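You operate a simulated robot arm through the tools that you are given. There is no shell and no other tool.

You run a simulated robot arm. Do the job below in one go: nothing can be reset, and whatever is moved stays where it is left.

JOB
Stand the small jug in the drip tray, mop up the spill and put the blue funnel in its holder.
Fine: the jug first; the rag goes back. Set down upright: small jug.

Only the result counts: the job must be done as asked and must still hold three seconds after the hand-in. Knocking over, shifting, dropping, spilling or breaking anything else fails it.

ROBOT AND FRAMES
A 7-joint arm with a two-finger parallel gripper, fixed in place. Base frame: the origin is at the foot of the arm, x ahead of it, y to its left, z up; the work surface is at about z = 0.8. Lengths are in m, angles in degrees, forces in N, time in s.
With the tool pointing down near the work surface it reaches from about 0.36 to 0.78 m from the base axis. Its first joint turns from -143.0 to 143.0 degrees. Payload 3 kg.
Tool frame: the origin (TCP) lies between the finger pads and is the grasp point; the fingertips stand 0.03 m ahead of it; z points along the fingers, y is the line along which they close. The gripper opens to 0.11 m. The fingers are 0.02 m wide and 0.01 m thick; the gripper's body (0.048 by 0.112 m) begins 0.055 m behind the TCP.
Orientation is that of the tool frame in the base frame, as a unit quaternion [x, y, z, w]. With the fingers straight down and closing along the base's y, the tool's x points along the base's -x, its y along +y and its z along -z.

CONTROLS
- The arm moves only by the tool apply_moves. Its argument "commands" is a list of rows, each a list of 7 numbers: the turn, a rotation vector about the base's x, y, z in degrees, then the shift along the base's x, y, z in m, then the gripper command, from -1 (fully open) to 1 (shut), values between in proportion. In form: [[rx, ry, rz, dx, dy, dz, grip], ...]. A call has 1 to 20 rows; each row is the pose to reach, as a shift and turn from the pose commanded when the call began. Each row takes 0.2 s and may step no farther than 0.05 m and 8.6 degrees from the row before; otherwise, or with a gripper value out of range, the whole call is refused. Where a pose cannot be reached the arm comes as near as it can. A force on the tool above 40 N (or 10 N above the force at the start of the call, whichever is more), or a blocked arm, ends the call early, and 0.2 s more pass. Each finger travels about 0.153 m/s and halts on what it meets, pressing with about 34 N; the grip force reading is that of the motor and also rises with nothing between the fingers. The clock runs only during rows and for 0.2 s after the last one: add rows that repeat a pose to give the fingers time. The reply holds the time, the measured pose of the TCP, the force on the tool along the base axes, the opening and the grip force, in the units named above and with some noise, with the torque about the TCP (base axes, N m) and any sound that the robot's microphone picked up, and new pictures: "show" is both (left out), scene, wrist or none.
- Cameras (640 x 400 px; columns grow to the right, rows downward): "scene" is fixed at [0.0505, -0.5002, 1.5437]; the picture's right is [0.18, -0.98, 0.00], its down [-0.80, -0.15, -0.58] and it looks along [0.57, 0.11, -0.82] (base axes); focal length 214 px, centre (320, 200). "wrist" rides on the gripper at [0.072, 0.017, -0.103] in the tool frame; the picture's right is [-0.23, 0.97, 0.00], its down [-0.76, -0.18, -0.62] and it looks along [-0.61, -0.14, 0.78] (tool axes); focal length 222 px, centre (320, 200).
- raise_lower(by): slides the trunk up (or, below 0, down) by that many m; the arm rides with it, the base frame stays. It gives what a move gives, with no picture.
- probe_pixels(camera, pixels): for up to 12 pixels [column, row] of the newest picture of that camera ("zoom" is the newest enlarged one), the place [x, y, z] in the base frame of the surface seen there, good to about 0.002 m. It takes no simulated time.
- close_up(camera, box): a new picture of the part [left, top, right, bottom] of that camera's present view, enlarged. It takes no simulated time.
- job_done(): hands the job in; it is judged then, once.

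Unless the task says otherwise, let go and move clear before handing in.

The tools are called after "Request:" as name(argument=value, ...) on one line, values as JSON. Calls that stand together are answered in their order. apply_moves: Moves the arm, as the interface text tells. Its arguments: {"type":"object","properties":{"commands":{"type":"array"},"show":{"type":"string","enum":["both","scene","wrist","none"]}},"required":["commands"]} The other tools are called the same way: raise_lower (by) slides the trunk up or down; probe_pixels (camera, pixels) gives the place of the surface under pixels of a picture; close_up (camera, box) takes an enlarged picture of a part of a camera's view; job_done () hands the job in.

At the start:

```text
t: 0.0
position: [0.5378, -0.1754, 1.2955]
tcp_rot: [0.0, 1.0, 0.0, 0.0]
ft_force: [1.0, -0.2, 0.2]
ft_torque: [-0.03, -0.02, 0.0]
width: 0.1099
grasp_force: 0.0
trunk travel left (down, up): [-0.425, 0.065]
```

scene: 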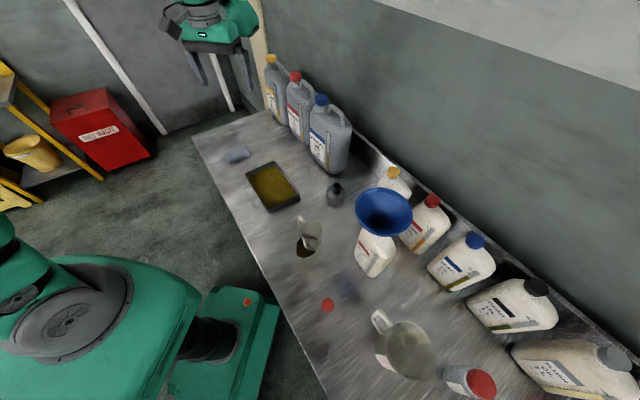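
wrist: 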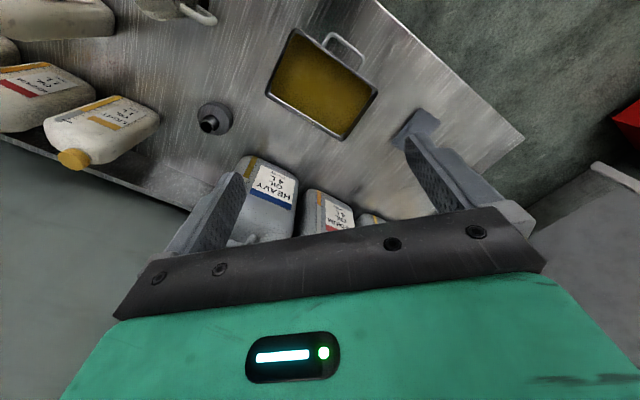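

The scene shows a tray near (272,187), a small clear jug near (310,235), a blue funnel sitting in a bottle at (383,212), a larger jug at (405,345) and a blue rag at either (238,155) or (347,288). I'll take enlarged views first.

Request:
close_up(camera="scene", box=[200, 130, 360, 230])

Request:
close_up(camera="scene", box=[260, 180, 420, 280])

Request:
close_up(camera="scene", box=[290, 250, 530, 400])

Request:
close_up(camera="wrist", box=[160, 0, 480, 200])

```text
4.00 times, centred on (280, 180) of scene
```

zoom: 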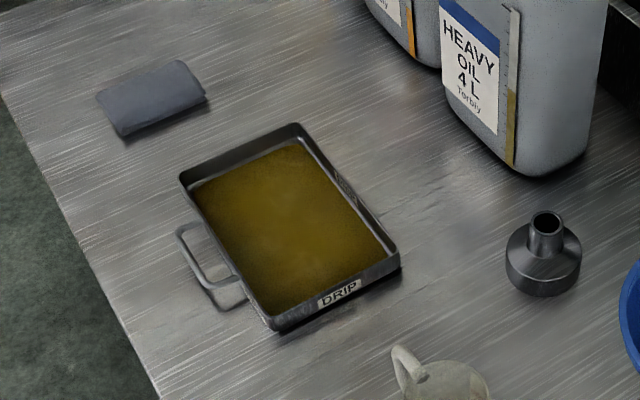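

```text
4.00 times, centred on (340, 230) of scene
```

zoom: 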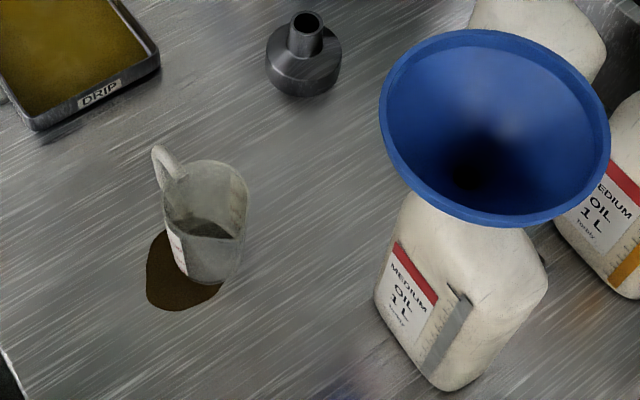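

```text
2.67 times, centred on (410, 325) of scene
```

zoom: 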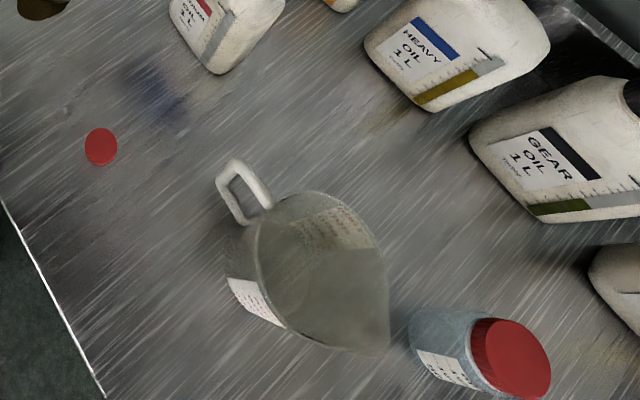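

```text
2.00 times, centred on (320, 100) of wrist
```

zoom: 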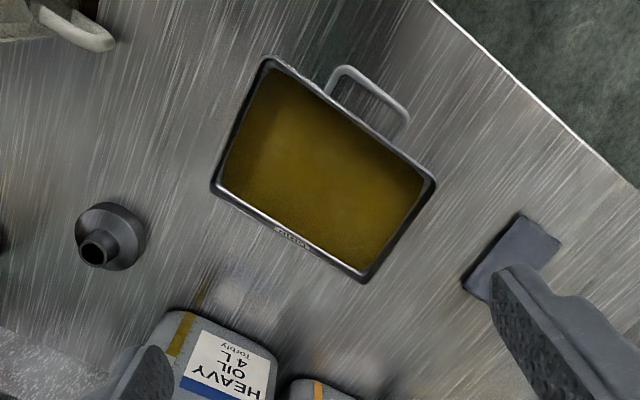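

The small jug stands in the dark spill at about (301,255). The black holder is at (335,193), the rag at (238,155), and the blue funnel sits in a medium-oil bottle. I'll probe these for positions.

Request:
probe_pixels(camera="scene", pixels=[[299, 218], [303, 223], [313, 221], [321, 228], [318, 248], [310, 239], [301, 254], [299, 240], [308, 254], [304, 250], [313, 245], [320, 236]])

Request:
probe_pixels(camera="scene", pixels=[[356, 211], [411, 217], [380, 188], [383, 235], [377, 224], [337, 183], [336, 186], [332, 192], [328, 195], [335, 203], [344, 196], [370, 240]])

Request:
probe_pixels(camera="scene", pixels=[[225, 154], [246, 146], [251, 155], [230, 163], [238, 155], [246, 175], [274, 161], [299, 193], [269, 211], [272, 187], [245, 189], [254, 206]])

Request:
close_up(camera="scene", box=[280, 205, 344, 265])

Request:
close_up(camera="scene", box=[310, 160, 374, 220])

```text
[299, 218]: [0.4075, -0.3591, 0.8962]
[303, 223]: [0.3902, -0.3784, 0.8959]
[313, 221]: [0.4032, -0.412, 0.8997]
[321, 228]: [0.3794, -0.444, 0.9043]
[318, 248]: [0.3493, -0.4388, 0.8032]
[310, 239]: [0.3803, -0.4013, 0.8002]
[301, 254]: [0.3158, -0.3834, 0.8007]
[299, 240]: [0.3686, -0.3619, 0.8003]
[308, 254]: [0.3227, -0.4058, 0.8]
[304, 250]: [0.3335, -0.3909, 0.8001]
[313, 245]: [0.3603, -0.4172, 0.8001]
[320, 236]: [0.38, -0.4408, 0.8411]
```

```text
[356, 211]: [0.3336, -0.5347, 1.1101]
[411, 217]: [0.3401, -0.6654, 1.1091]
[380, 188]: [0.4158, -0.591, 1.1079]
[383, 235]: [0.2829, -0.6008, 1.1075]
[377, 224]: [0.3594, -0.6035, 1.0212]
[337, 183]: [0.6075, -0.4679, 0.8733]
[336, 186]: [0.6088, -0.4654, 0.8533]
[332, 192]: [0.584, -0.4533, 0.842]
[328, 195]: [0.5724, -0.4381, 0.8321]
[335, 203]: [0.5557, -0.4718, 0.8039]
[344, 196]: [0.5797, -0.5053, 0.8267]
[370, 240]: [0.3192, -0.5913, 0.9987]
```

```text
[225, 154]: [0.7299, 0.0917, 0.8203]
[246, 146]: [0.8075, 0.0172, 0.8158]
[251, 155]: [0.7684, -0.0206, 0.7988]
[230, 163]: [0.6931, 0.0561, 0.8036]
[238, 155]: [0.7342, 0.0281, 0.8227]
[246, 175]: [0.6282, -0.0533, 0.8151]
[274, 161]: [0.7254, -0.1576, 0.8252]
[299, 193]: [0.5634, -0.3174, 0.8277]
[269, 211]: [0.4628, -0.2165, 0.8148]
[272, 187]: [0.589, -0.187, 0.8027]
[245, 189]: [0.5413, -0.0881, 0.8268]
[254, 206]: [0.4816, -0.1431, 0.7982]
```

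```text
6.67 times, centred on (312, 235) of scene
```

zoom: 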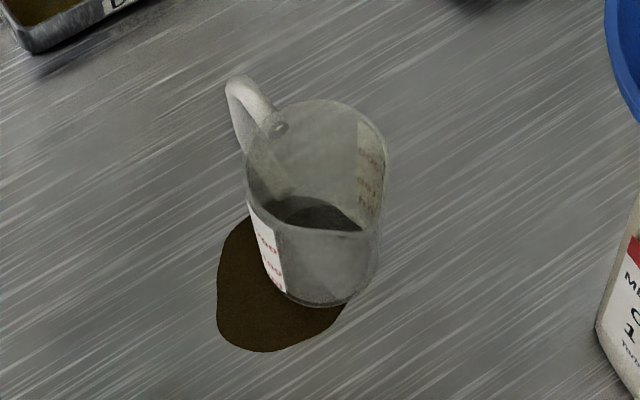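

```text
6.67 times, centred on (342, 190) of scene
```

zoom: 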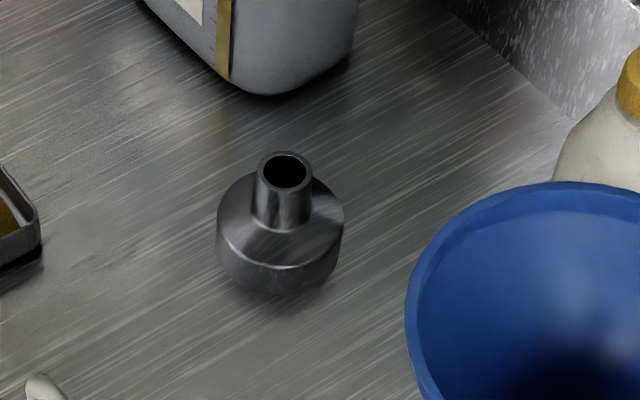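

The jug is about 0.068 m across, centred near (0.372, -0.41), with its handle pointing toward (+x, +y). I'll move above it, turn the gripper so it closes across the handle, and look again.

Request:
apply_moves(commands=[[0, 0, 7, -0.02, -0.03, -0.02, -1], [0, 0, 14, -0.04, -0.06, -0.04, -1], [0, 0, 21, -0.06, -0.09, -0.06, -1], [0, 0, 28, -0.08, -0.12, -0.08, -1], [0, 0, 35, -0.1, -0.15, -0.1, -1], [0, 0, 42, -0.12, -0.18, -0.12, -1], [0, 0, 46, -0.14, -0.21, -0.14, -1], [0, 0, 46, -0.166, -0.235, -0.16, -1], [0, 0, 46, -0.166, -0.235, -0.16, -1]])

```text
t: 2.0
position: [0.373, -0.4094, 1.1334]
tcp_rot: [-0.392, 0.92, 0.0, 0.0]
ft_force: [-0.4, -0.5, 0.5]
ft_torque: [0.02, -0.03, 0.04]
width: 0.1102
grasp_force: 0.0
trunk travel left (down, up): [-0.425, 0.065]
```

scene: 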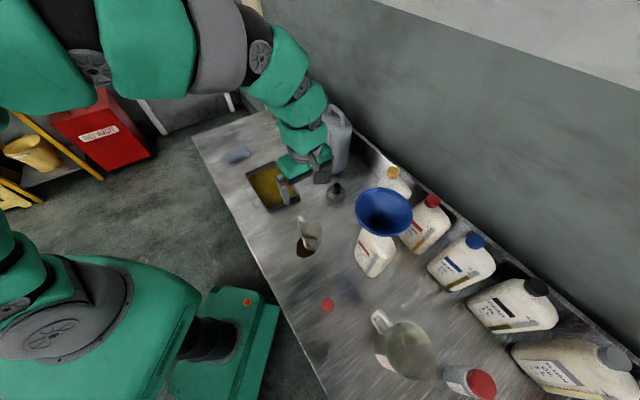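
wrist: 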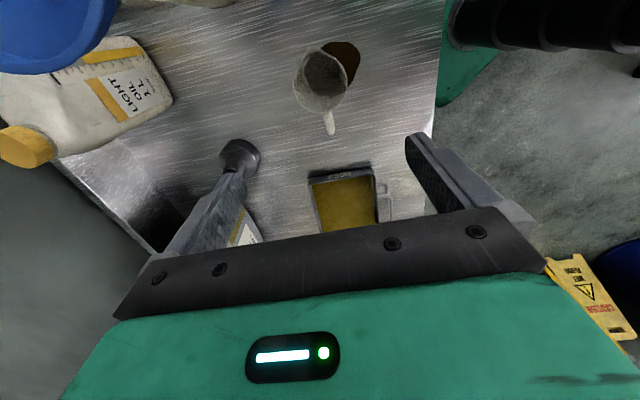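

The reading matches the jug position, and the wrist view shows the jug under the tool at (325,80) with its handle pointing down-picture at (330,125). I'll enlarge this and probe to refine the centre.

Request:
close_up(camera="wrist", box=[260, 20, 404, 110])

Request:
probe_pixels(camera="wrist", pixels=[[330, 130], [331, 115], [296, 85], [346, 85], [320, 110], [320, 50], [350, 50], [357, 65], [340, 41], [345, 83], [240, 145], [150, 100]])

Request:
close_up(camera="wrist", box=[0, 0, 200, 160])

```text
4.44 times, centred on (332, 65) of wrist
```

zoom: 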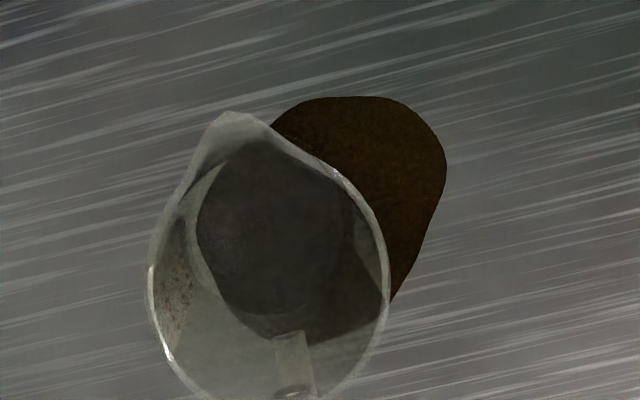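

```text
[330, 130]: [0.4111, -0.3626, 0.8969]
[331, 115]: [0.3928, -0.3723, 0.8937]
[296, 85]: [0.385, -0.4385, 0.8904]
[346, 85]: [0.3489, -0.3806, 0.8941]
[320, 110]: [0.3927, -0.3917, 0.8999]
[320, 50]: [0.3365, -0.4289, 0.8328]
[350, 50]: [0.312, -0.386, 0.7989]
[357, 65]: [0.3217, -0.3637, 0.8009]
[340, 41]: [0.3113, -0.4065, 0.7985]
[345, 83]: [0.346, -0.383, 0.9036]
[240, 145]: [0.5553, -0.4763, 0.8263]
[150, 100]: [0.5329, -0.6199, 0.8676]
```

```text
2.50 times, centred on (100, 80) of wrist
```

zoom: 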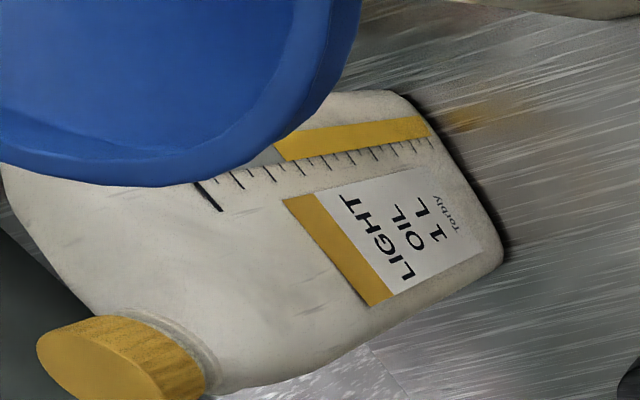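

The rim's widest points (296,85) and (346,84) put the jug's centre at about (0.367, -0.411), with the grip axis already square to the handle. I'll lower straight down with the fingers open.

Request:
apply_moves(commands=[[0, 0, 0, -0.005, -0.001, -0.04, -1], [0, 0, 0, -0.005, -0.001, -0.08, -1], [0, 0, 0, -0.005, -0.001, -0.12, -1], [0, 0, 0, -0.005, -0.001, -0.16, -1], [0, 0, 0, -0.005, -0.001, -0.19, -1], [0, 0, 0, -0.005, -0.001, -0.22, -1], [0, 0, 0, -0.005, -0.001, -0.245, -1], [0, 0, 0, -0.005, -0.001, -0.267, -1], [0, 0, 0, -0.005, -0.001, -0.267, -1]])

```text
t: 4.0
position: [0.3675, -0.4105, 0.8687]
tcp_rot: [-0.392, 0.92, -0.001, 0.0]
ft_force: [0.1, 0.8, 0.6]
ft_torque: [-0.01, 0.01, -0.03]
width: 0.1098
grasp_force: 0.1
trunk travel left (down, up): [-0.425, 0.065]
```

scene: 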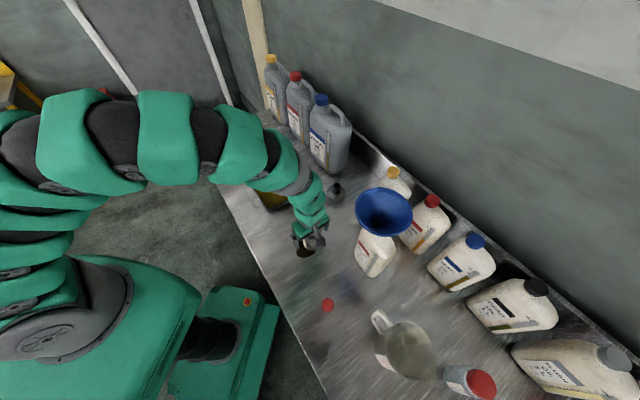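
wrist: 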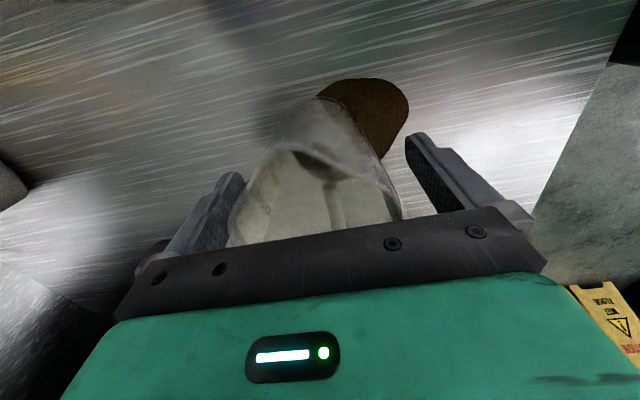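

The jug sits between the open fingers in the wrist view, with a finger clear on each side at (230,200) and (430,170). I'll close gently in steps.

Request:
apply_moves(commands=[[0, 0, 0, 0, 0, 0, -0.6], [0, 0, 0, 0, 0, 0, -0.4], [0, 0, 0, 0, 0, 0, -0.25], [0, 0, 0, 0, 0, 0, -0.1], [0, 0, 0, 0, 0, 0, 0.1], [0, 0, 0, 0, 0, 0, 0.3], [0, 0, 0, 0, 0, 0, 0.3]], show="wrist")

```text
t: 5.6
position: [0.3675, -0.4097, 0.8685]
tcp_rot: [-0.39, 0.921, 0.0, 0.0]
ft_force: [-0.3, 0.4, 0.3]
ft_torque: [0.02, 0.02, 0.03]
width: 0.076
grasp_force: 34.1
trunk travel left (down, up): [-0.425, 0.065]
```

wrist: 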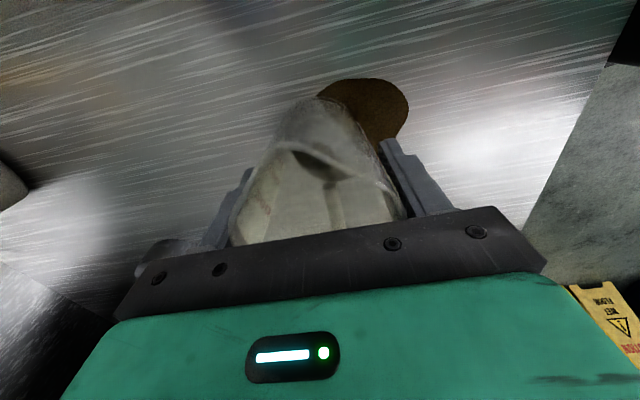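

The jug is held at 0.076 m opening with 34 N. I'll lift it slowly and check.

Request:
apply_moves(commands=[[0, 0, 0, 0, 0, 0.004, 0.3], [0, 0, 0, 0, 0, 0.012, 0.3], [0, 0, 0, 0, 0, 0.025, 0.3], [0, 0, 0, 0, 0, 0.04, 0.3], [0, 0, 0, 0, 0, 0.06, 0.3], [0, 0, 0, 0, 0, 0.08, 0.3], [0, 0, 0, 0, 0, 0.1, 0.3], [0, 0, 0, 0, 0, 0.112, 0.3], [0, 0, 0, 0, 0, 0.12, 0.3], [0, 0, 0, 0, 0, 0.12, 0.3]])

```text
t: 7.8
position: [0.367, -0.4098, 0.989]
tcp_rot: [-0.391, 0.92, -0.001, 0.0]
ft_force: [-0.1, 1.4, -1.3]
ft_torque: [0.02, -0.01, 0.03]
width: 0.0761
grasp_force: 34.0
trunk travel left (down, up): [-0.425, 0.065]
```

scene: 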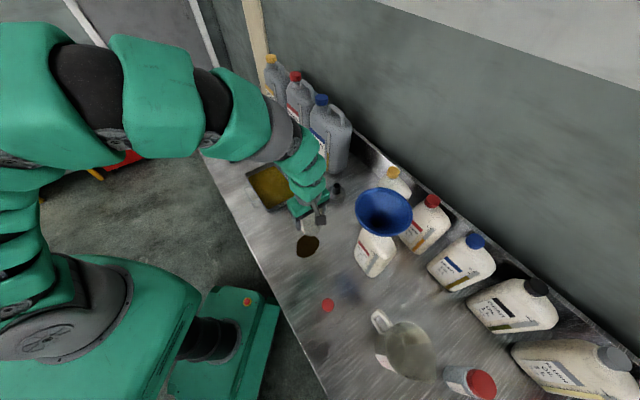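
wrist: 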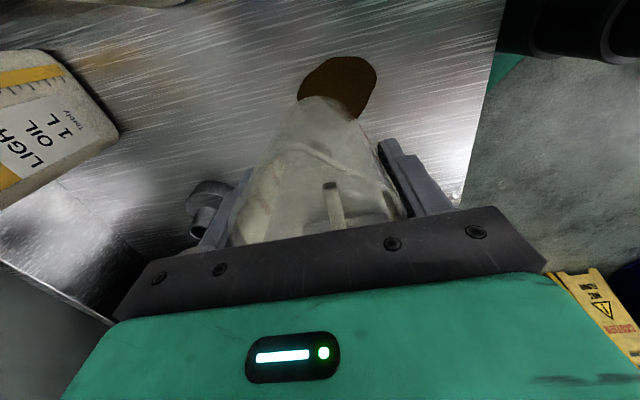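

The jug is up and the spill is now fully visible, in scene at (308,246). I'll probe the spill outline before moving on.

Request:
close_up(camera="scene", box=[280, 215, 344, 265])

Request:
probe_pixels(camera="scene", pixels=[[296, 247], [300, 254], [308, 257], [319, 246], [319, 238], [308, 236], [299, 238], [308, 246]])

```text
8.00 times, centred on (312, 240) of scene
```

zoom: 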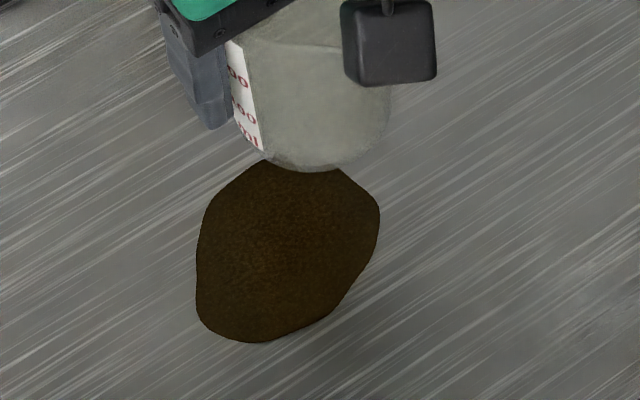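

```text
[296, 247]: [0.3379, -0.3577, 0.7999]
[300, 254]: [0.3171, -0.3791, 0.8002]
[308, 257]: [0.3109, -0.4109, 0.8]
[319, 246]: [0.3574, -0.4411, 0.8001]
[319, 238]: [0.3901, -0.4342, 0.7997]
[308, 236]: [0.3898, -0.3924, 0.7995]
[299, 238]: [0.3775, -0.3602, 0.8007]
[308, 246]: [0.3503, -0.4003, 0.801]
```

The spill is centred near (0.352, -0.398) with a radius of about 0.045 m. Next I'll carry the jug level over to above the tray centre (0.595, -0.187).

Request:
apply_moves(commands=[[0, 0, 0, 0.004, 0.004, 0, 0.3], [0, 0, 0, 0.012, 0.012, 0, 0.3], [0, 0, 0, 0.026, 0.026, 0, 0.3], [0, 0, 0, 0.044, 0.044, 0, 0.3], [0, 0, 0, 0.065, 0.065, 0, 0.3], [0, 0, 0, 0.088, 0.087, 0, 0.3], [0, 0, 0, 0.112, 0.11, 0, 0.3], [0, 0, 0, 0.136, 0.133, 0, 0.3], [0, 0, 0, 0.16, 0.156, 0, 0.3], [0, 0, 0, 0.182, 0.178, 0, 0.3], [0, 0, 0, 0.2, 0.196, 0, 0.3], [0, 0, 0, 0.215, 0.21, 0, 0.3], [0, 0, 0, 0.224, 0.219, 0, 0.3], [0, 0, 0, 0.228, 0.223, 0, 0.3], [0, 0, 0, 0.228, 0.223, 0, 0.3]])

```text
t: 11.0
position: [0.5951, -0.1875, 0.9887]
tcp_rot: [-0.391, 0.92, 0.0, -0.001]
ft_force: [-0.6, -0.3, -1.1]
ft_torque: [0.01, 0.01, 0.0]
width: 0.076
grasp_force: 34.4
trunk travel left (down, up): [-0.425, 0.065]
```

scene: 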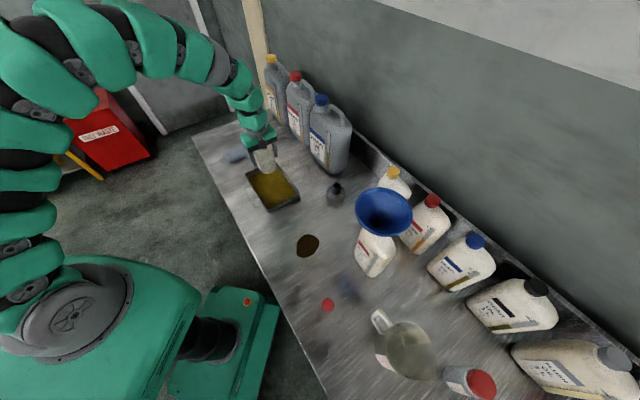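
wrist: 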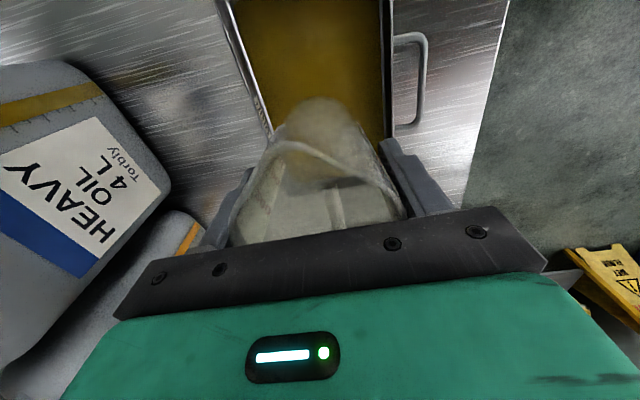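

The jug is over the tray, with the tray's side walls at columns ~258 and ~388 of the wrist view. I'll check clearances before lowering.

Request:
close_up(camera="scene", box=[224, 130, 320, 220])

Request:
close_up(camera="wrist", box=[200, 0, 440, 160])

Request:
probe_pixels(camera="wrist", pixels=[[260, 100], [240, 50], [386, 50], [390, 100], [250, 60], [378, 60], [320, 50], [232, 5], [383, 3]])

Request:
probe_pixels(camera="scene", pixels=[[249, 173], [268, 208], [298, 190], [272, 205], [290, 195], [247, 180], [260, 205], [286, 175]])

```text
4.44 times, centred on (272, 175) of scene
```

zoom: 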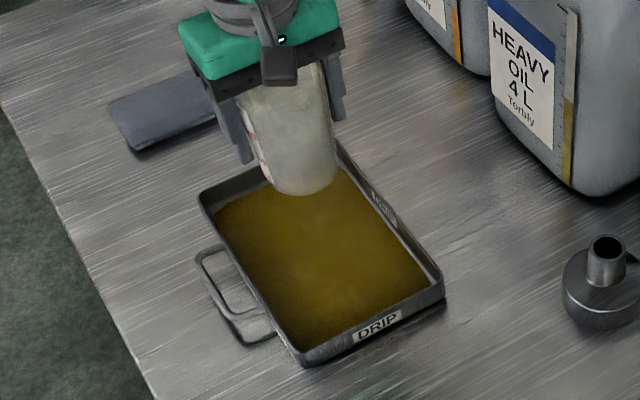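

```text
2.50 times, centred on (320, 80) of wrist
```

zoom: 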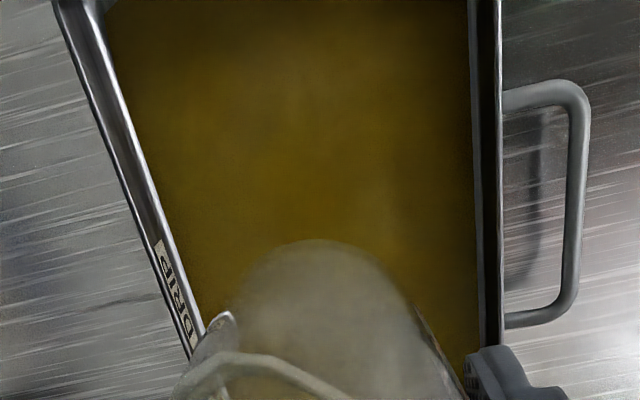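

```text
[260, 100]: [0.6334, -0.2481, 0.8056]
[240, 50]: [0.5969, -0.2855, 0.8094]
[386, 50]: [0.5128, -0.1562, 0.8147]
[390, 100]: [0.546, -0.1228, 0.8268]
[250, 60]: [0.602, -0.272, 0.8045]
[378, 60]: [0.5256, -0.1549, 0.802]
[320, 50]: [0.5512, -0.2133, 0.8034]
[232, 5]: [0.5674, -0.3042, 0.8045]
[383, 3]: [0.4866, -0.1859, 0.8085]
```

```text
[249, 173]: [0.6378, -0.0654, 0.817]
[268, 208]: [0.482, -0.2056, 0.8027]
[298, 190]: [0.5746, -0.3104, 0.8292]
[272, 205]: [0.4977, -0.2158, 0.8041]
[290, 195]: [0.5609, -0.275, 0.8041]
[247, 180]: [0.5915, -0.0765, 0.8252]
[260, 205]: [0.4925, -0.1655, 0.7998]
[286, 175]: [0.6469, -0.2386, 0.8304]
```

The jug is centred in the tray to within a few mm and the tray floor is at z≈0.803. I'll lower it, slowing near contact.

Request:
apply_moves(commands=[[0, 0, 0, 0, 0, -0.01, 0.3], [0, 0, 0, 0, 0, -0.03, 0.3], [0, 0, 0, 0, 0, -0.055, 0.3], [0, 0, 0, 0, 0, -0.08, 0.3], [0, 0, 0, 0, 0, -0.097, 0.3], [0, 0, 0, 0, 0, -0.107, 0.3], [0, 0, 0, 0, 0, -0.111, 0.3], [0, 0, 0, 0, 0, -0.114, 0.3], [0, 0, 0, 0, 0, -0.116, 0.3], [0, 0, 0, 0, 0, -0.116, 0.3]])

```text
t: 13.2
position: [0.5951, -0.1881, 0.8732]
tcp_rot: [-0.391, 0.92, 0.001, 0.0]
ft_force: [-0.7, 0.0, 0.3]
ft_torque: [0.05, 0.01, 0.01]
width: 0.0762
grasp_force: 34.2
trunk travel left (down, up): [-0.425, 0.065]
```

scene: 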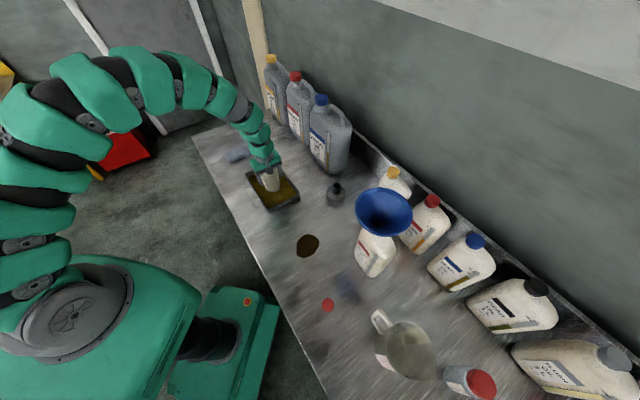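
wrist: 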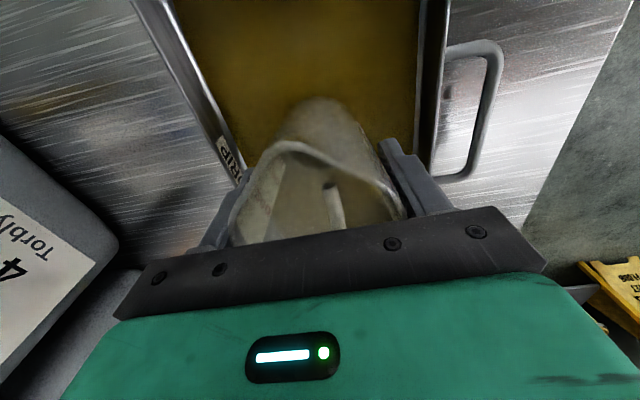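

No clear contact reading yet; force z is 0.3 N against -1.1 N while hanging. I'll creep down about 1 mm per row.

Request:
apply_moves(commands=[[0, 0, 0, 0, 0, -0.001, 0.3], [0, 0, 0, 0, 0, -0.001, 0.3]], show="none")

Request:
apply_moves(commands=[[0, 0, 0, 0, 0, -0.001, 0.3], [0, 0, 0, 0, 0, -0.001, 0.3]], show="none")

```text
t: 13.8
position: [0.5962, -0.1876, 0.8724]
tcp_rot: [-0.391, 0.92, 0.0, 0.0]
ft_force: [-0.2, 1.6, 4.7]
ft_torque: [0.14, 0.07, -0.03]
width: 0.0762
grasp_force: 33.8
trunk travel left (down, up): [-0.425, 0.065]
```

```text
t: 14.4
position: [0.5957, -0.1867, 0.8727]
tcp_rot: [-0.391, 0.921, -0.001, 0.001]
ft_force: [1.3, -1.7, 16.6]
ft_torque: [-0.01, 0.03, -0.01]
width: 0.076
grasp_force: 34.0
trunk travel left (down, up): [-0.425, 0.065]
```

The jug rests on the tray floor (16.6 N up-force). I'll ease off, open gradually and rise.

Request:
apply_moves(commands=[[0, 0, 0, 0, 0, 0.0015, 0.3], [0, 0, 0, 0, 0, 0.0015, -0.38], [0, 0, 0, 0, 0, 0.0015, -0.5], [0, 0, 0, 0, 0, 0.0015, -0.7], [0, 0, 0, 0, 0, 0.0015, -1], [0, 0, 0, 0, 0, 0.0015, -1], [0, 0, 0, 0, 0, 0.01, -1], [0, 0, 0, 0, 0, 0.03, -1], [0, 0, 0, 0, 0, 0.06, -1], [0, 0, 0, 0, 0, 0.1, -1], [0, 0, 0, 0, 0, 0.14, -1], [0, 0, 0, 0, 0, 0.18, -1], [0, 0, 0, 0, 0, 0.18, -1]])

```text
t: 17.2
position: [0.5947, -0.1857, 1.0534]
tcp_rot: [-0.391, 0.921, 0.001, -0.001]
ft_force: [-0.1, 0.2, -0.4]
ft_torque: [-0.02, 0.0, 0.0]
width: 0.1099
grasp_force: 0.1
trunk travel left (down, up): [-0.425, 0.065]
```

scene: 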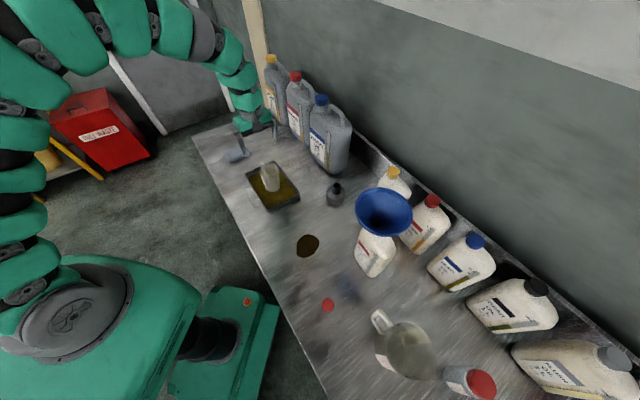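
wrist: 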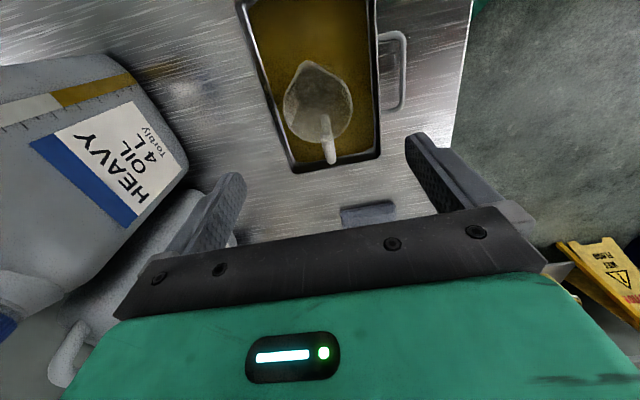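

The jug stands upright in the tray, at (272,177) in scene. Before going for the rag at about (0.745, 0.035), I'll check the clearance to the big bottles and get the rag's outline.

Request:
close_up(camera="scene", box=[205, 100, 365, 220])

Request:
probe_pixels(camera="scene", pixels=[[271, 60], [270, 95], [275, 118], [296, 77], [296, 138], [320, 101], [312, 155], [325, 172], [226, 158], [233, 160], [246, 150], [243, 158]])

Request:
probe_pixels(camera="wrist", pixels=[[342, 210], [394, 203], [395, 215], [344, 222], [370, 212], [330, 160], [327, 118], [290, 105], [348, 100]])

```text
3.33 times, centred on (285, 160) of scene
```

zoom: 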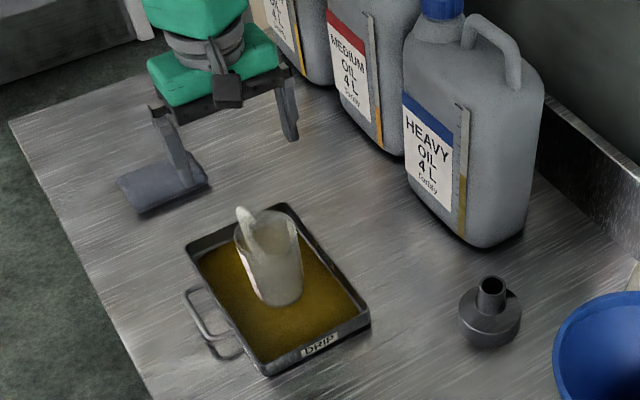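

```text
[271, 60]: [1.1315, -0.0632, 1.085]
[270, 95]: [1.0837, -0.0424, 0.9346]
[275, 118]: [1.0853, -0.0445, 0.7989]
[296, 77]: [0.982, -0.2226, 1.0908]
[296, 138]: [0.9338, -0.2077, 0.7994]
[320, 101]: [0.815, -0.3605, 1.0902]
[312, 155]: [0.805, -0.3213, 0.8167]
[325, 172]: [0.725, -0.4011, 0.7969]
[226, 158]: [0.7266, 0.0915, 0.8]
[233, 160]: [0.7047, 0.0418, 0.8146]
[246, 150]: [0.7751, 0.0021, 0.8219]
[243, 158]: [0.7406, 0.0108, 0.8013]
```

```text
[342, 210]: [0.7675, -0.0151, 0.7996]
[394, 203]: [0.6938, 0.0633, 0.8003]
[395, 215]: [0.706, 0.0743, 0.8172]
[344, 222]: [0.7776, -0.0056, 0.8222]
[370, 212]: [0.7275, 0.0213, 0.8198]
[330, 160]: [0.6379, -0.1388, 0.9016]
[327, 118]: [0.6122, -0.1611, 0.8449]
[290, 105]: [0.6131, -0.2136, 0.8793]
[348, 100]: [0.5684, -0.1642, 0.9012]
```

The rag's centre is about (0.750, 0.042), with its long side along (-0.70, 0.72). I'll move above it and turn the gripper to close across its 55 mm width.

Request:
apply_moves(commands=[[0, 0, -8, 0.014, 0.021, 0, -1], [0, 0, -16, 0.028, 0.042, 0, -1], [0, 0, -24, 0.042, 0.063, 0, -1], [0, 0, -32, 0.056, 0.084, 0, -1], [0, 0, -40, 0.07, 0.105, 0, -1], [0, 0, -48, 0.084, 0.126, 0, -1], [0, 0, -56, 0.098, 0.147, 0, -1], [0, 0, -64, 0.112, 0.168, -0.01, -1], [0, 0, -72, 0.126, 0.189, -0.02, -1], [0, 0, -80, 0.14, 0.21, -0.04, -1], [0, 0, -88, 0.15, 0.228, -0.06, -1], [0, 0, -92, 0.155, 0.228, -0.08, -1], [0, 0, -92, 0.155, 0.228, -0.08, -1]])

```text
t: 20.0
position: [0.75, 0.0414, 0.9719]
tcp_rot: [0.391, 0.92, 0.0, -0.001]
ft_force: [-0.7, 0.1, -0.6]
ft_torque: [0.02, -0.01, -0.01]
width: 0.11
grasp_force: 0.1
trunk travel left (down, up): [-0.425, 0.065]
```

scene: 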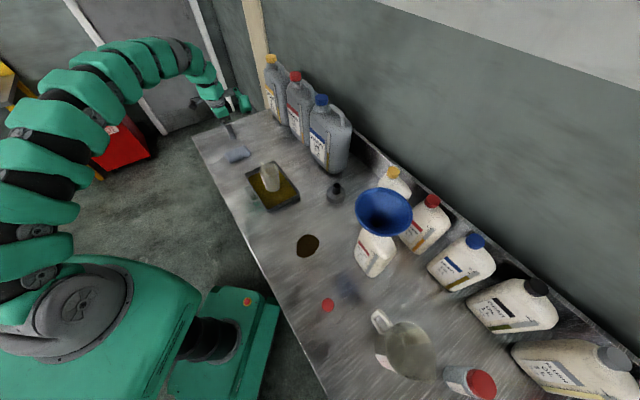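
wrist: 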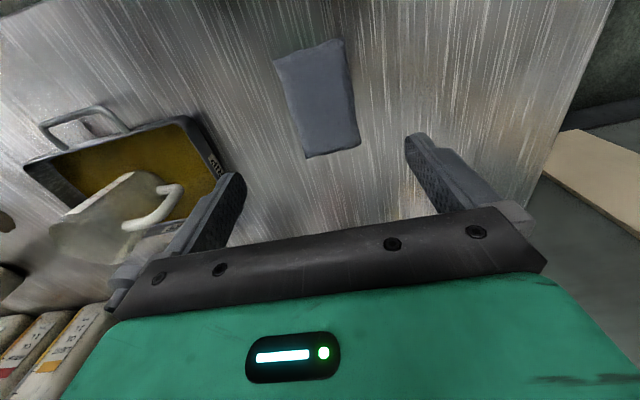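

The rag's four corners show at (275,58), (342,40), (360,145) and (307,158). I'll probe them to centre the grasp and record the exact return pose.

Request:
probe_pixels(camera="wrist", pixels=[[277, 59], [341, 43], [357, 143], [308, 155], [318, 100], [292, 108], [352, 95], [308, 52], [333, 149], [330, 70]])

Request:
close_up(camera="wrist", box=[240, 20, 400, 180])

```text
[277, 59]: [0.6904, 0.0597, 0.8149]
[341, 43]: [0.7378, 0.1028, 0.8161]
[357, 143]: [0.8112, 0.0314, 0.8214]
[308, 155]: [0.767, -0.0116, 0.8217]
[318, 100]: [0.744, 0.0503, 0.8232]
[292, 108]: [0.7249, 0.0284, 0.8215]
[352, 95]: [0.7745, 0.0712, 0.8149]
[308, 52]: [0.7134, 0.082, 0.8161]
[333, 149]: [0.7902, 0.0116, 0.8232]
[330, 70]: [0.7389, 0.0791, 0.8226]
```

```text
2.50 times, centred on (320, 100) of wrist
```

zoom: 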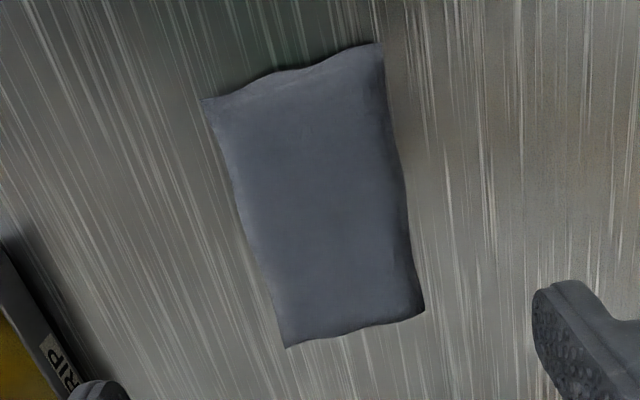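

The rag's centre is (0.7515, 0.0456), it is 64 mm wide and its top is at 0.823. I'll descend until the fingertips are about 4 mm above the table.

Request:
apply_moves(commands=[[0, 0, 0, 0.001, 0.004, -0.03, -1], [0, 0, 0, 0.001, 0.004, -0.065, -1], [0, 0, 0, 0.001, 0.004, -0.095, -1], [0, 0, 0, 0.001, 0.004, -0.115, -1], [0, 0, 0, 0.001, 0.004, -0.13, -1], [0, 0, 0, 0.001, 0.004, -0.136, -1], [0, 0, 0, 0.001, 0.004, -0.136, -1]])

```text
t: 21.6
position: [0.751, 0.0459, 0.8341]
tcp_rot: [0.391, 0.92, 0.0, 0.0]
ft_force: [-0.5, 0.4, -0.1]
ft_torque: [0.01, -0.01, -0.03]
width: 0.11
grasp_force: 0.1
trunk travel left (down, up): [-0.425, 0.065]
```

scene: 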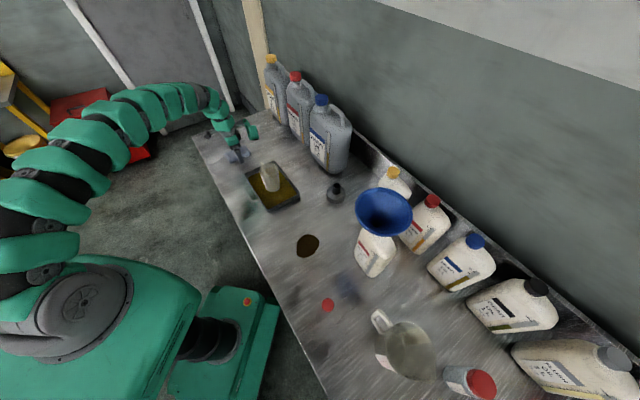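
wrist: 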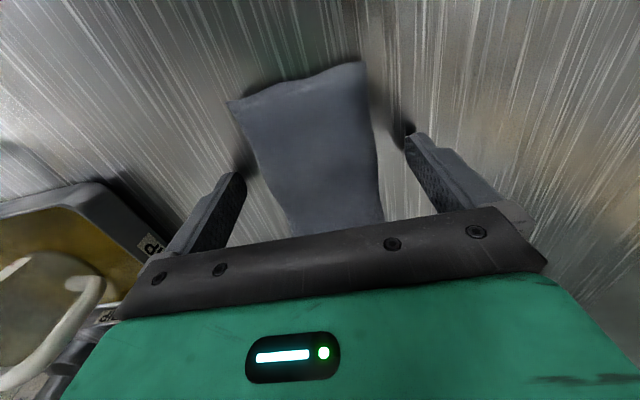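

The fingers straddle the rag. I'll close in steps.

Request:
apply_moves(commands=[[0, 0, 0, 0, 0, 0, -0.5], [0, 0, 0, 0, 0, 0, -0.2], [0, 0, 0, 0, 0, 0, 0.1], [0, 0, 0, 0, 0, 0, 0.4], [0, 0, 0, 0, 0, 0, 0.7], [0, 0, 0, 0, 0, 0, 1], [0, 0, 0, 0, 0, 0, 1]], show="wrist")

```text
t: 23.2
position: [0.7512, 0.0468, 0.8343]
tcp_rot: [0.391, 0.92, -0.001, 0.0]
ft_force: [0.7, -0.3, 0.3]
ft_torque: [-0.01, 0.02, 0.01]
width: 0.067
grasp_force: 34.0
trunk travel left (down, up): [-0.425, 0.065]
```

wrist: 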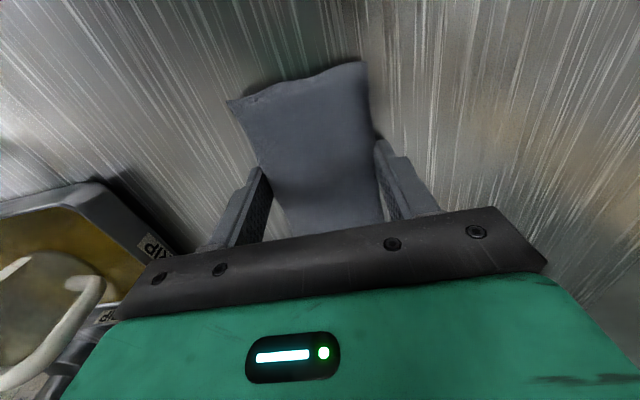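

The rag is gripped (67 mm, 34 N). I'll lift it straight up and check that it comes along.

Request:
apply_moves(commands=[[0, 0, 0, 0, 0, 0.01, 1], [0, 0, 0, 0, 0, 0.04, 1], [0, 0, 0, 0, 0, 0.08, 1], [0, 0, 0, 0, 0, 0.12, 1], [0, 0, 0, 0, 0, 0.155, 1], [0, 0, 0, 0, 0, 0.17, 1], [0, 0, 0, 0, 0, 0.17, 1]])

```text
t: 24.8
position: [0.7501, 0.0455, 1.0041]
tcp_rot: [0.39, 0.921, 0.001, 0.0]
ft_force: [0.0, 0.1, -0.6]
ft_torque: [0.04, 0.04, 0.02]
width: 0.0674
grasp_force: 34.3
trunk travel left (down, up): [-0.425, 0.065]
```

scene: 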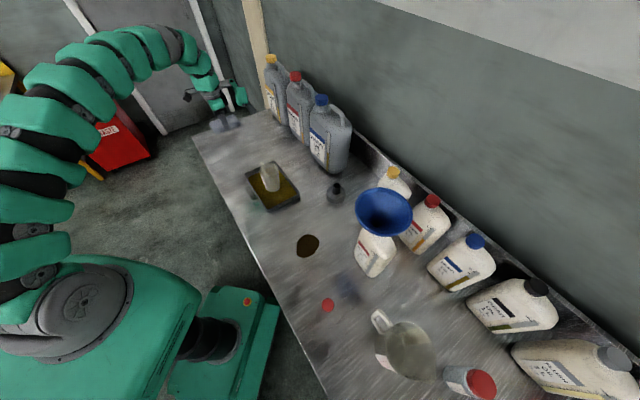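
wrist: 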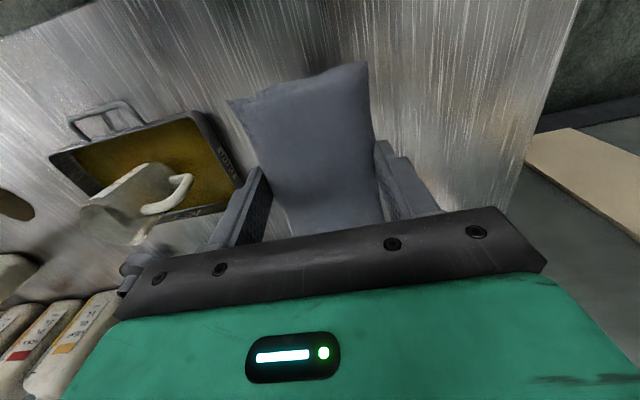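

The rag is held level. Next I'll carry it high, well over the jug's rim, to above the spill.

Request:
apply_moves(commands=[[0, 0, 0, -0.013, -0.015, 0.0, 1], [0, 0, 0, -0.04, -0.044, 0.005, 1], [0, 0, 0, -0.07, -0.077, 0.01, 1], [0, 0, 0, -0.1, -0.11, 0.01, 1], [0, 0, 0, -0.13, -0.144, 0.01, 1], [0, 0, 0, -0.16, -0.177, 0.01, 1], [0, 0, 0, -0.19, -0.21, 0.01, 1], [0, 0, 0, -0.22, -0.244, 0.01, 1], [0, 0, 0, -0.25, -0.277, 0.01, 1], [0, 0, 0, -0.28, -0.31, 0.0, 1], [0, 0, 0, -0.31, -0.344, -0.01, 1], [0, 0, 0, -0.34, -0.377, -0.02, 1], [0, 0, 0, -0.37, -0.41, -0.03, 1], [0, 0, 0, -0.39, -0.435, -0.05, 1], [0, 0, 0, -0.4, -0.445, -0.07, 1], [0, 0, 0, -0.4, -0.445, -0.07, 1]])

```text
t: 28.2
position: [0.3529, -0.4042, 0.936]
tcp_rot: [0.39, 0.921, 0.0, 0.0]
ft_force: [0.3, -0.1, -0.6]
ft_torque: [0.01, 0.0, -0.01]
width: 0.0668
grasp_force: 34.2
trunk travel left (down, up): [-0.425, 0.065]
```

scene: 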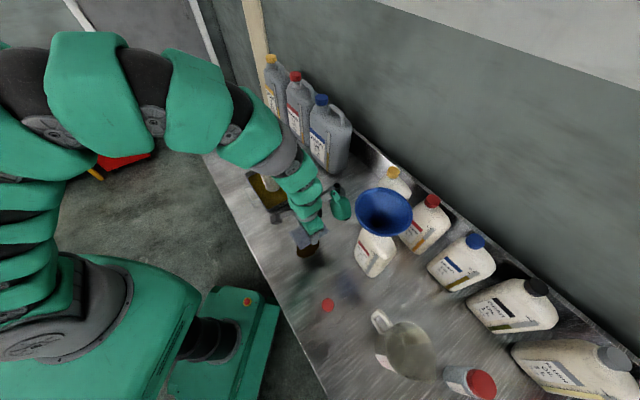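
wrist: 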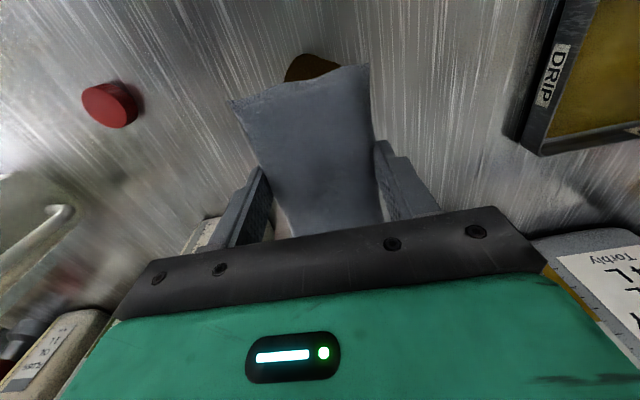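

The rag hovers over the spill. A green part of the wrist at (340,205) looks near the funnel rim at (357,210), so I'll check that gap before lowering.

Request:
close_up(camera="scene", box=[280, 160, 424, 270])

Request:
probe_pixels(camera="scene", pixels=[[340, 203], [336, 190], [347, 212], [344, 195], [358, 211], [305, 190], [330, 205], [305, 236], [300, 232], [318, 235], [310, 240]])

```text
3.64 times, centred on (352, 215) of scene
```

zoom: 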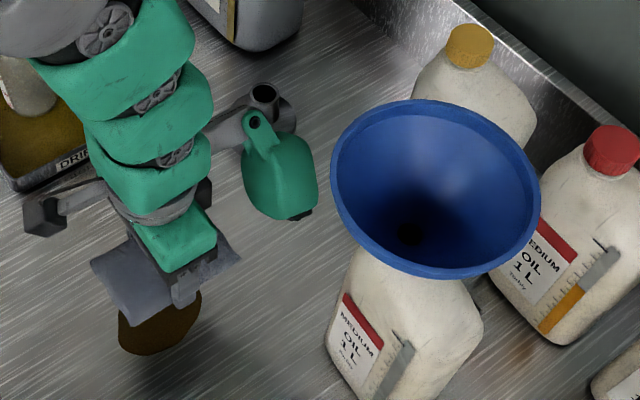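

```text
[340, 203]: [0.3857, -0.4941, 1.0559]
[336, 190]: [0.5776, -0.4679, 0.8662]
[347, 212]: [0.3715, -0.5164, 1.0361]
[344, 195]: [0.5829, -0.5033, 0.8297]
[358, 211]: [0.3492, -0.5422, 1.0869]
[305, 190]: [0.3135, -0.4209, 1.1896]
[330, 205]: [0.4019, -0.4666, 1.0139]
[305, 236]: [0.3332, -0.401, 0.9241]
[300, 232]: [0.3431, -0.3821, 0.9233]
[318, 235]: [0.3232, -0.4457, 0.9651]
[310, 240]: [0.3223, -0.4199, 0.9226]
```

A handle-like part on the hand reaches about 0.11 m toward the funnel at this yaw. I'll back off and turn to yaw +20° so that part points away from the funnel, and first I'll probe the bottle's near side.

Request:
probe_pixels(camera="scene", pixels=[[355, 258], [356, 250], [373, 276], [360, 240], [359, 232], [366, 236], [393, 262], [390, 240], [327, 300], [327, 306]])

Request:
apply_moves(commands=[[0, 0, 8, 0.01, 0.03, 0.0, 1], [0, 0, 16, 0.02, 0.06, 0.0, 1], [0, 0, 24, 0.02, 0.08, 0.0, 1], [0, 0, 32, 0.02, 0.08, 0.0, 1], [0, 0, 40, 0.02, 0.08, 0.0, 1], [0, 0, 48, 0.02, 0.08, 0.0, 1], [0, 0, 56, 0.02, 0.07, 0.0, 1], [0, 0, 64, 0.015, 0.05, 0.0, 1], [0, 0, 66, 0.01, 0.03, 0.0, 1], [0, 0, 66, 0.0, 0.005, 0.0, 1], [0, 0, 66, 0.0, 0.005, 0.0, 1]])

```text
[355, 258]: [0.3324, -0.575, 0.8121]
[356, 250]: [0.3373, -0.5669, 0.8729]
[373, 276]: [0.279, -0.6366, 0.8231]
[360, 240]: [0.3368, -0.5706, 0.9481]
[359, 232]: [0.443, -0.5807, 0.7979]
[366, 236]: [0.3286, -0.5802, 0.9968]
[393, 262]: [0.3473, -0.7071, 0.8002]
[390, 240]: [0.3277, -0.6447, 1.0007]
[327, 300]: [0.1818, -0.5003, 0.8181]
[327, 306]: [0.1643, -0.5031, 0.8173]
```

```text
t: 30.6
position: [0.3513, -0.3956, 0.9358]
tcp_rot: [-0.173, 0.985, 0.0, -0.001]
ft_force: [-0.7, 0.2, -0.6]
ft_torque: [0.0, 0.03, 0.02]
width: 0.0669
grasp_force: 34.1
trunk travel left (down, up): [-0.425, 0.065]
```

scene: 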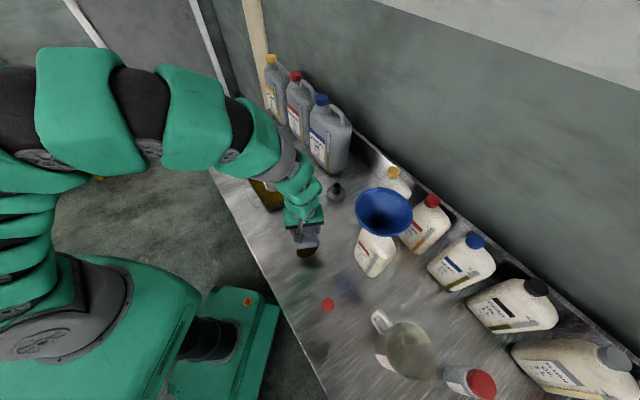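
wrist: 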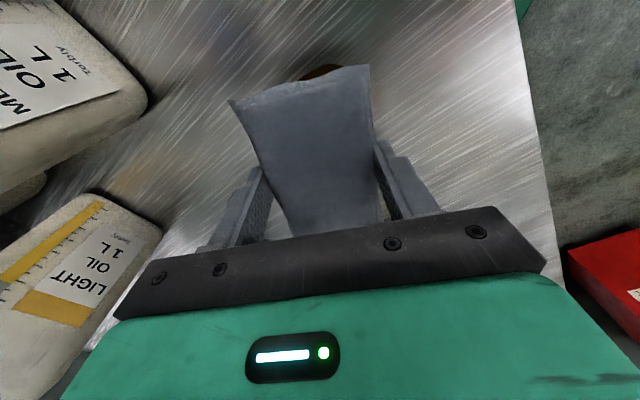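

The bottle's near face is at y≈-0.565, so sweeping the rag to about y=-0.45 leaves room. I'll lower the rag beside the spill and then down to touch.

Request:
apply_moves(commands=[[0, 0, 0, -0.008, 0.03, -0.02, 1], [0, 0, 0, -0.015, 0.05, -0.05, 1], [0, 0, 0, -0.015, 0.05, -0.08, 1], [0, 0, 0, -0.015, 0.05, -0.095, 1], [0, 0, 0, -0.015, 0.05, -0.1, 1], [0, 0, 0, -0.015, 0.05, -0.102, 1], [0, 0, 0, -0.015, 0.05, -0.102, 1]])

```text
t: 32.2
position: [0.3371, -0.3435, 0.8341]
tcp_rot: [-0.174, 0.985, -0.001, 0.001]
ft_force: [2.3, 3.2, 23.7]
ft_torque: [0.25, 0.12, 0.1]
width: 0.0666
grasp_force: 33.9
trunk travel left (down, up): [-0.425, 0.065]
```

scene: 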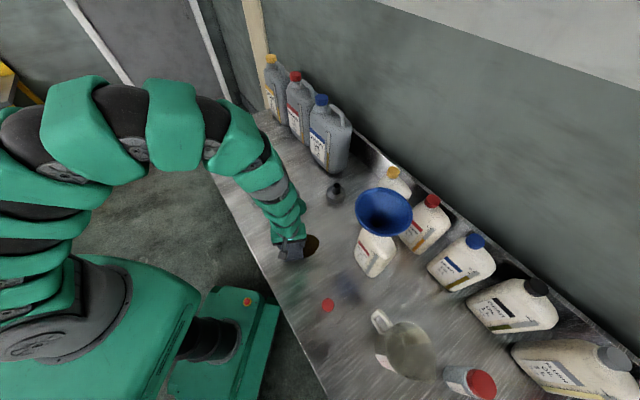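
wrist: 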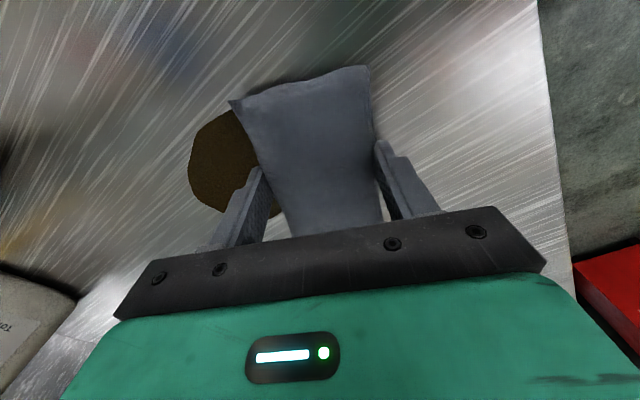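

The rag presses on the table at about 24 N, with the spill beside it at (230,165) in the wrist view. I'll sweep it across the spill and back.

Request:
apply_moves(commands=[[0, 0, 0, 0.0, -0.006, 0.001, 1], [0, 0, 0, 0.004, -0.02, 0.001, 1], [0, 0, 0, 0.01, -0.038, 0.001, 1], [0, 0, 0, 0.016, -0.056, 0.001, 1], [0, 0, 0, 0.023, -0.074, 0.001, 1], [0, 0, 0, 0.029, -0.092, 0.001, 1], [0, 0, 0, 0.035, -0.108, 0.001, 1], [0, 0, 0, 0.029, -0.092, 0.001, 1], [0, 0, 0, 0.023, -0.074, 0.001, 1], [0, 0, 0, 0.016, -0.056, 0.001, 1], [0, 0, 0, 0.01, -0.038, 0.001, 1], [0, 0, 0, 0.004, -0.02, 0.001, 1], [0, 0, 0, 0.0, -0.004, 0.001, 1], [0, 0, 0, 0.0, 0.004, 0.001, 1], [0, 0, 0, 0.0, 0.004, 0.001, 1]])

```text
t: 35.4
position: [0.3357, -0.3423, 0.8329]
tcp_rot: [-0.173, 0.985, -0.001, 0.0]
ft_force: [0.5, -3.1, 4.7]
ft_torque: [-0.02, 0.06, 0.03]
width: 0.0669
grasp_force: 33.8
trunk travel left (down, up): [-0.425, 0.065]
```

scene: 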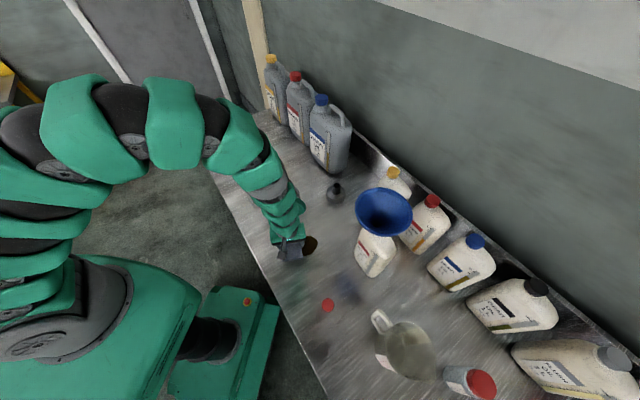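
wrist: 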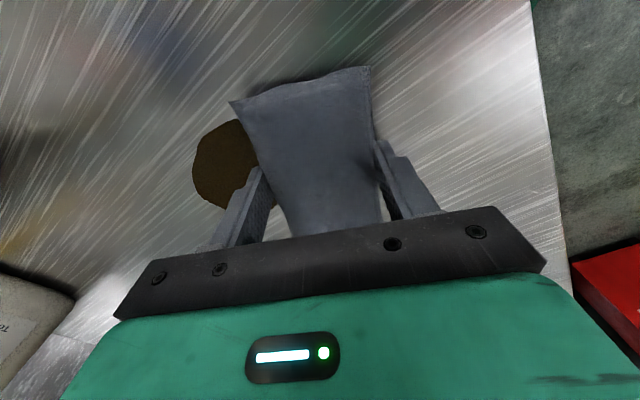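

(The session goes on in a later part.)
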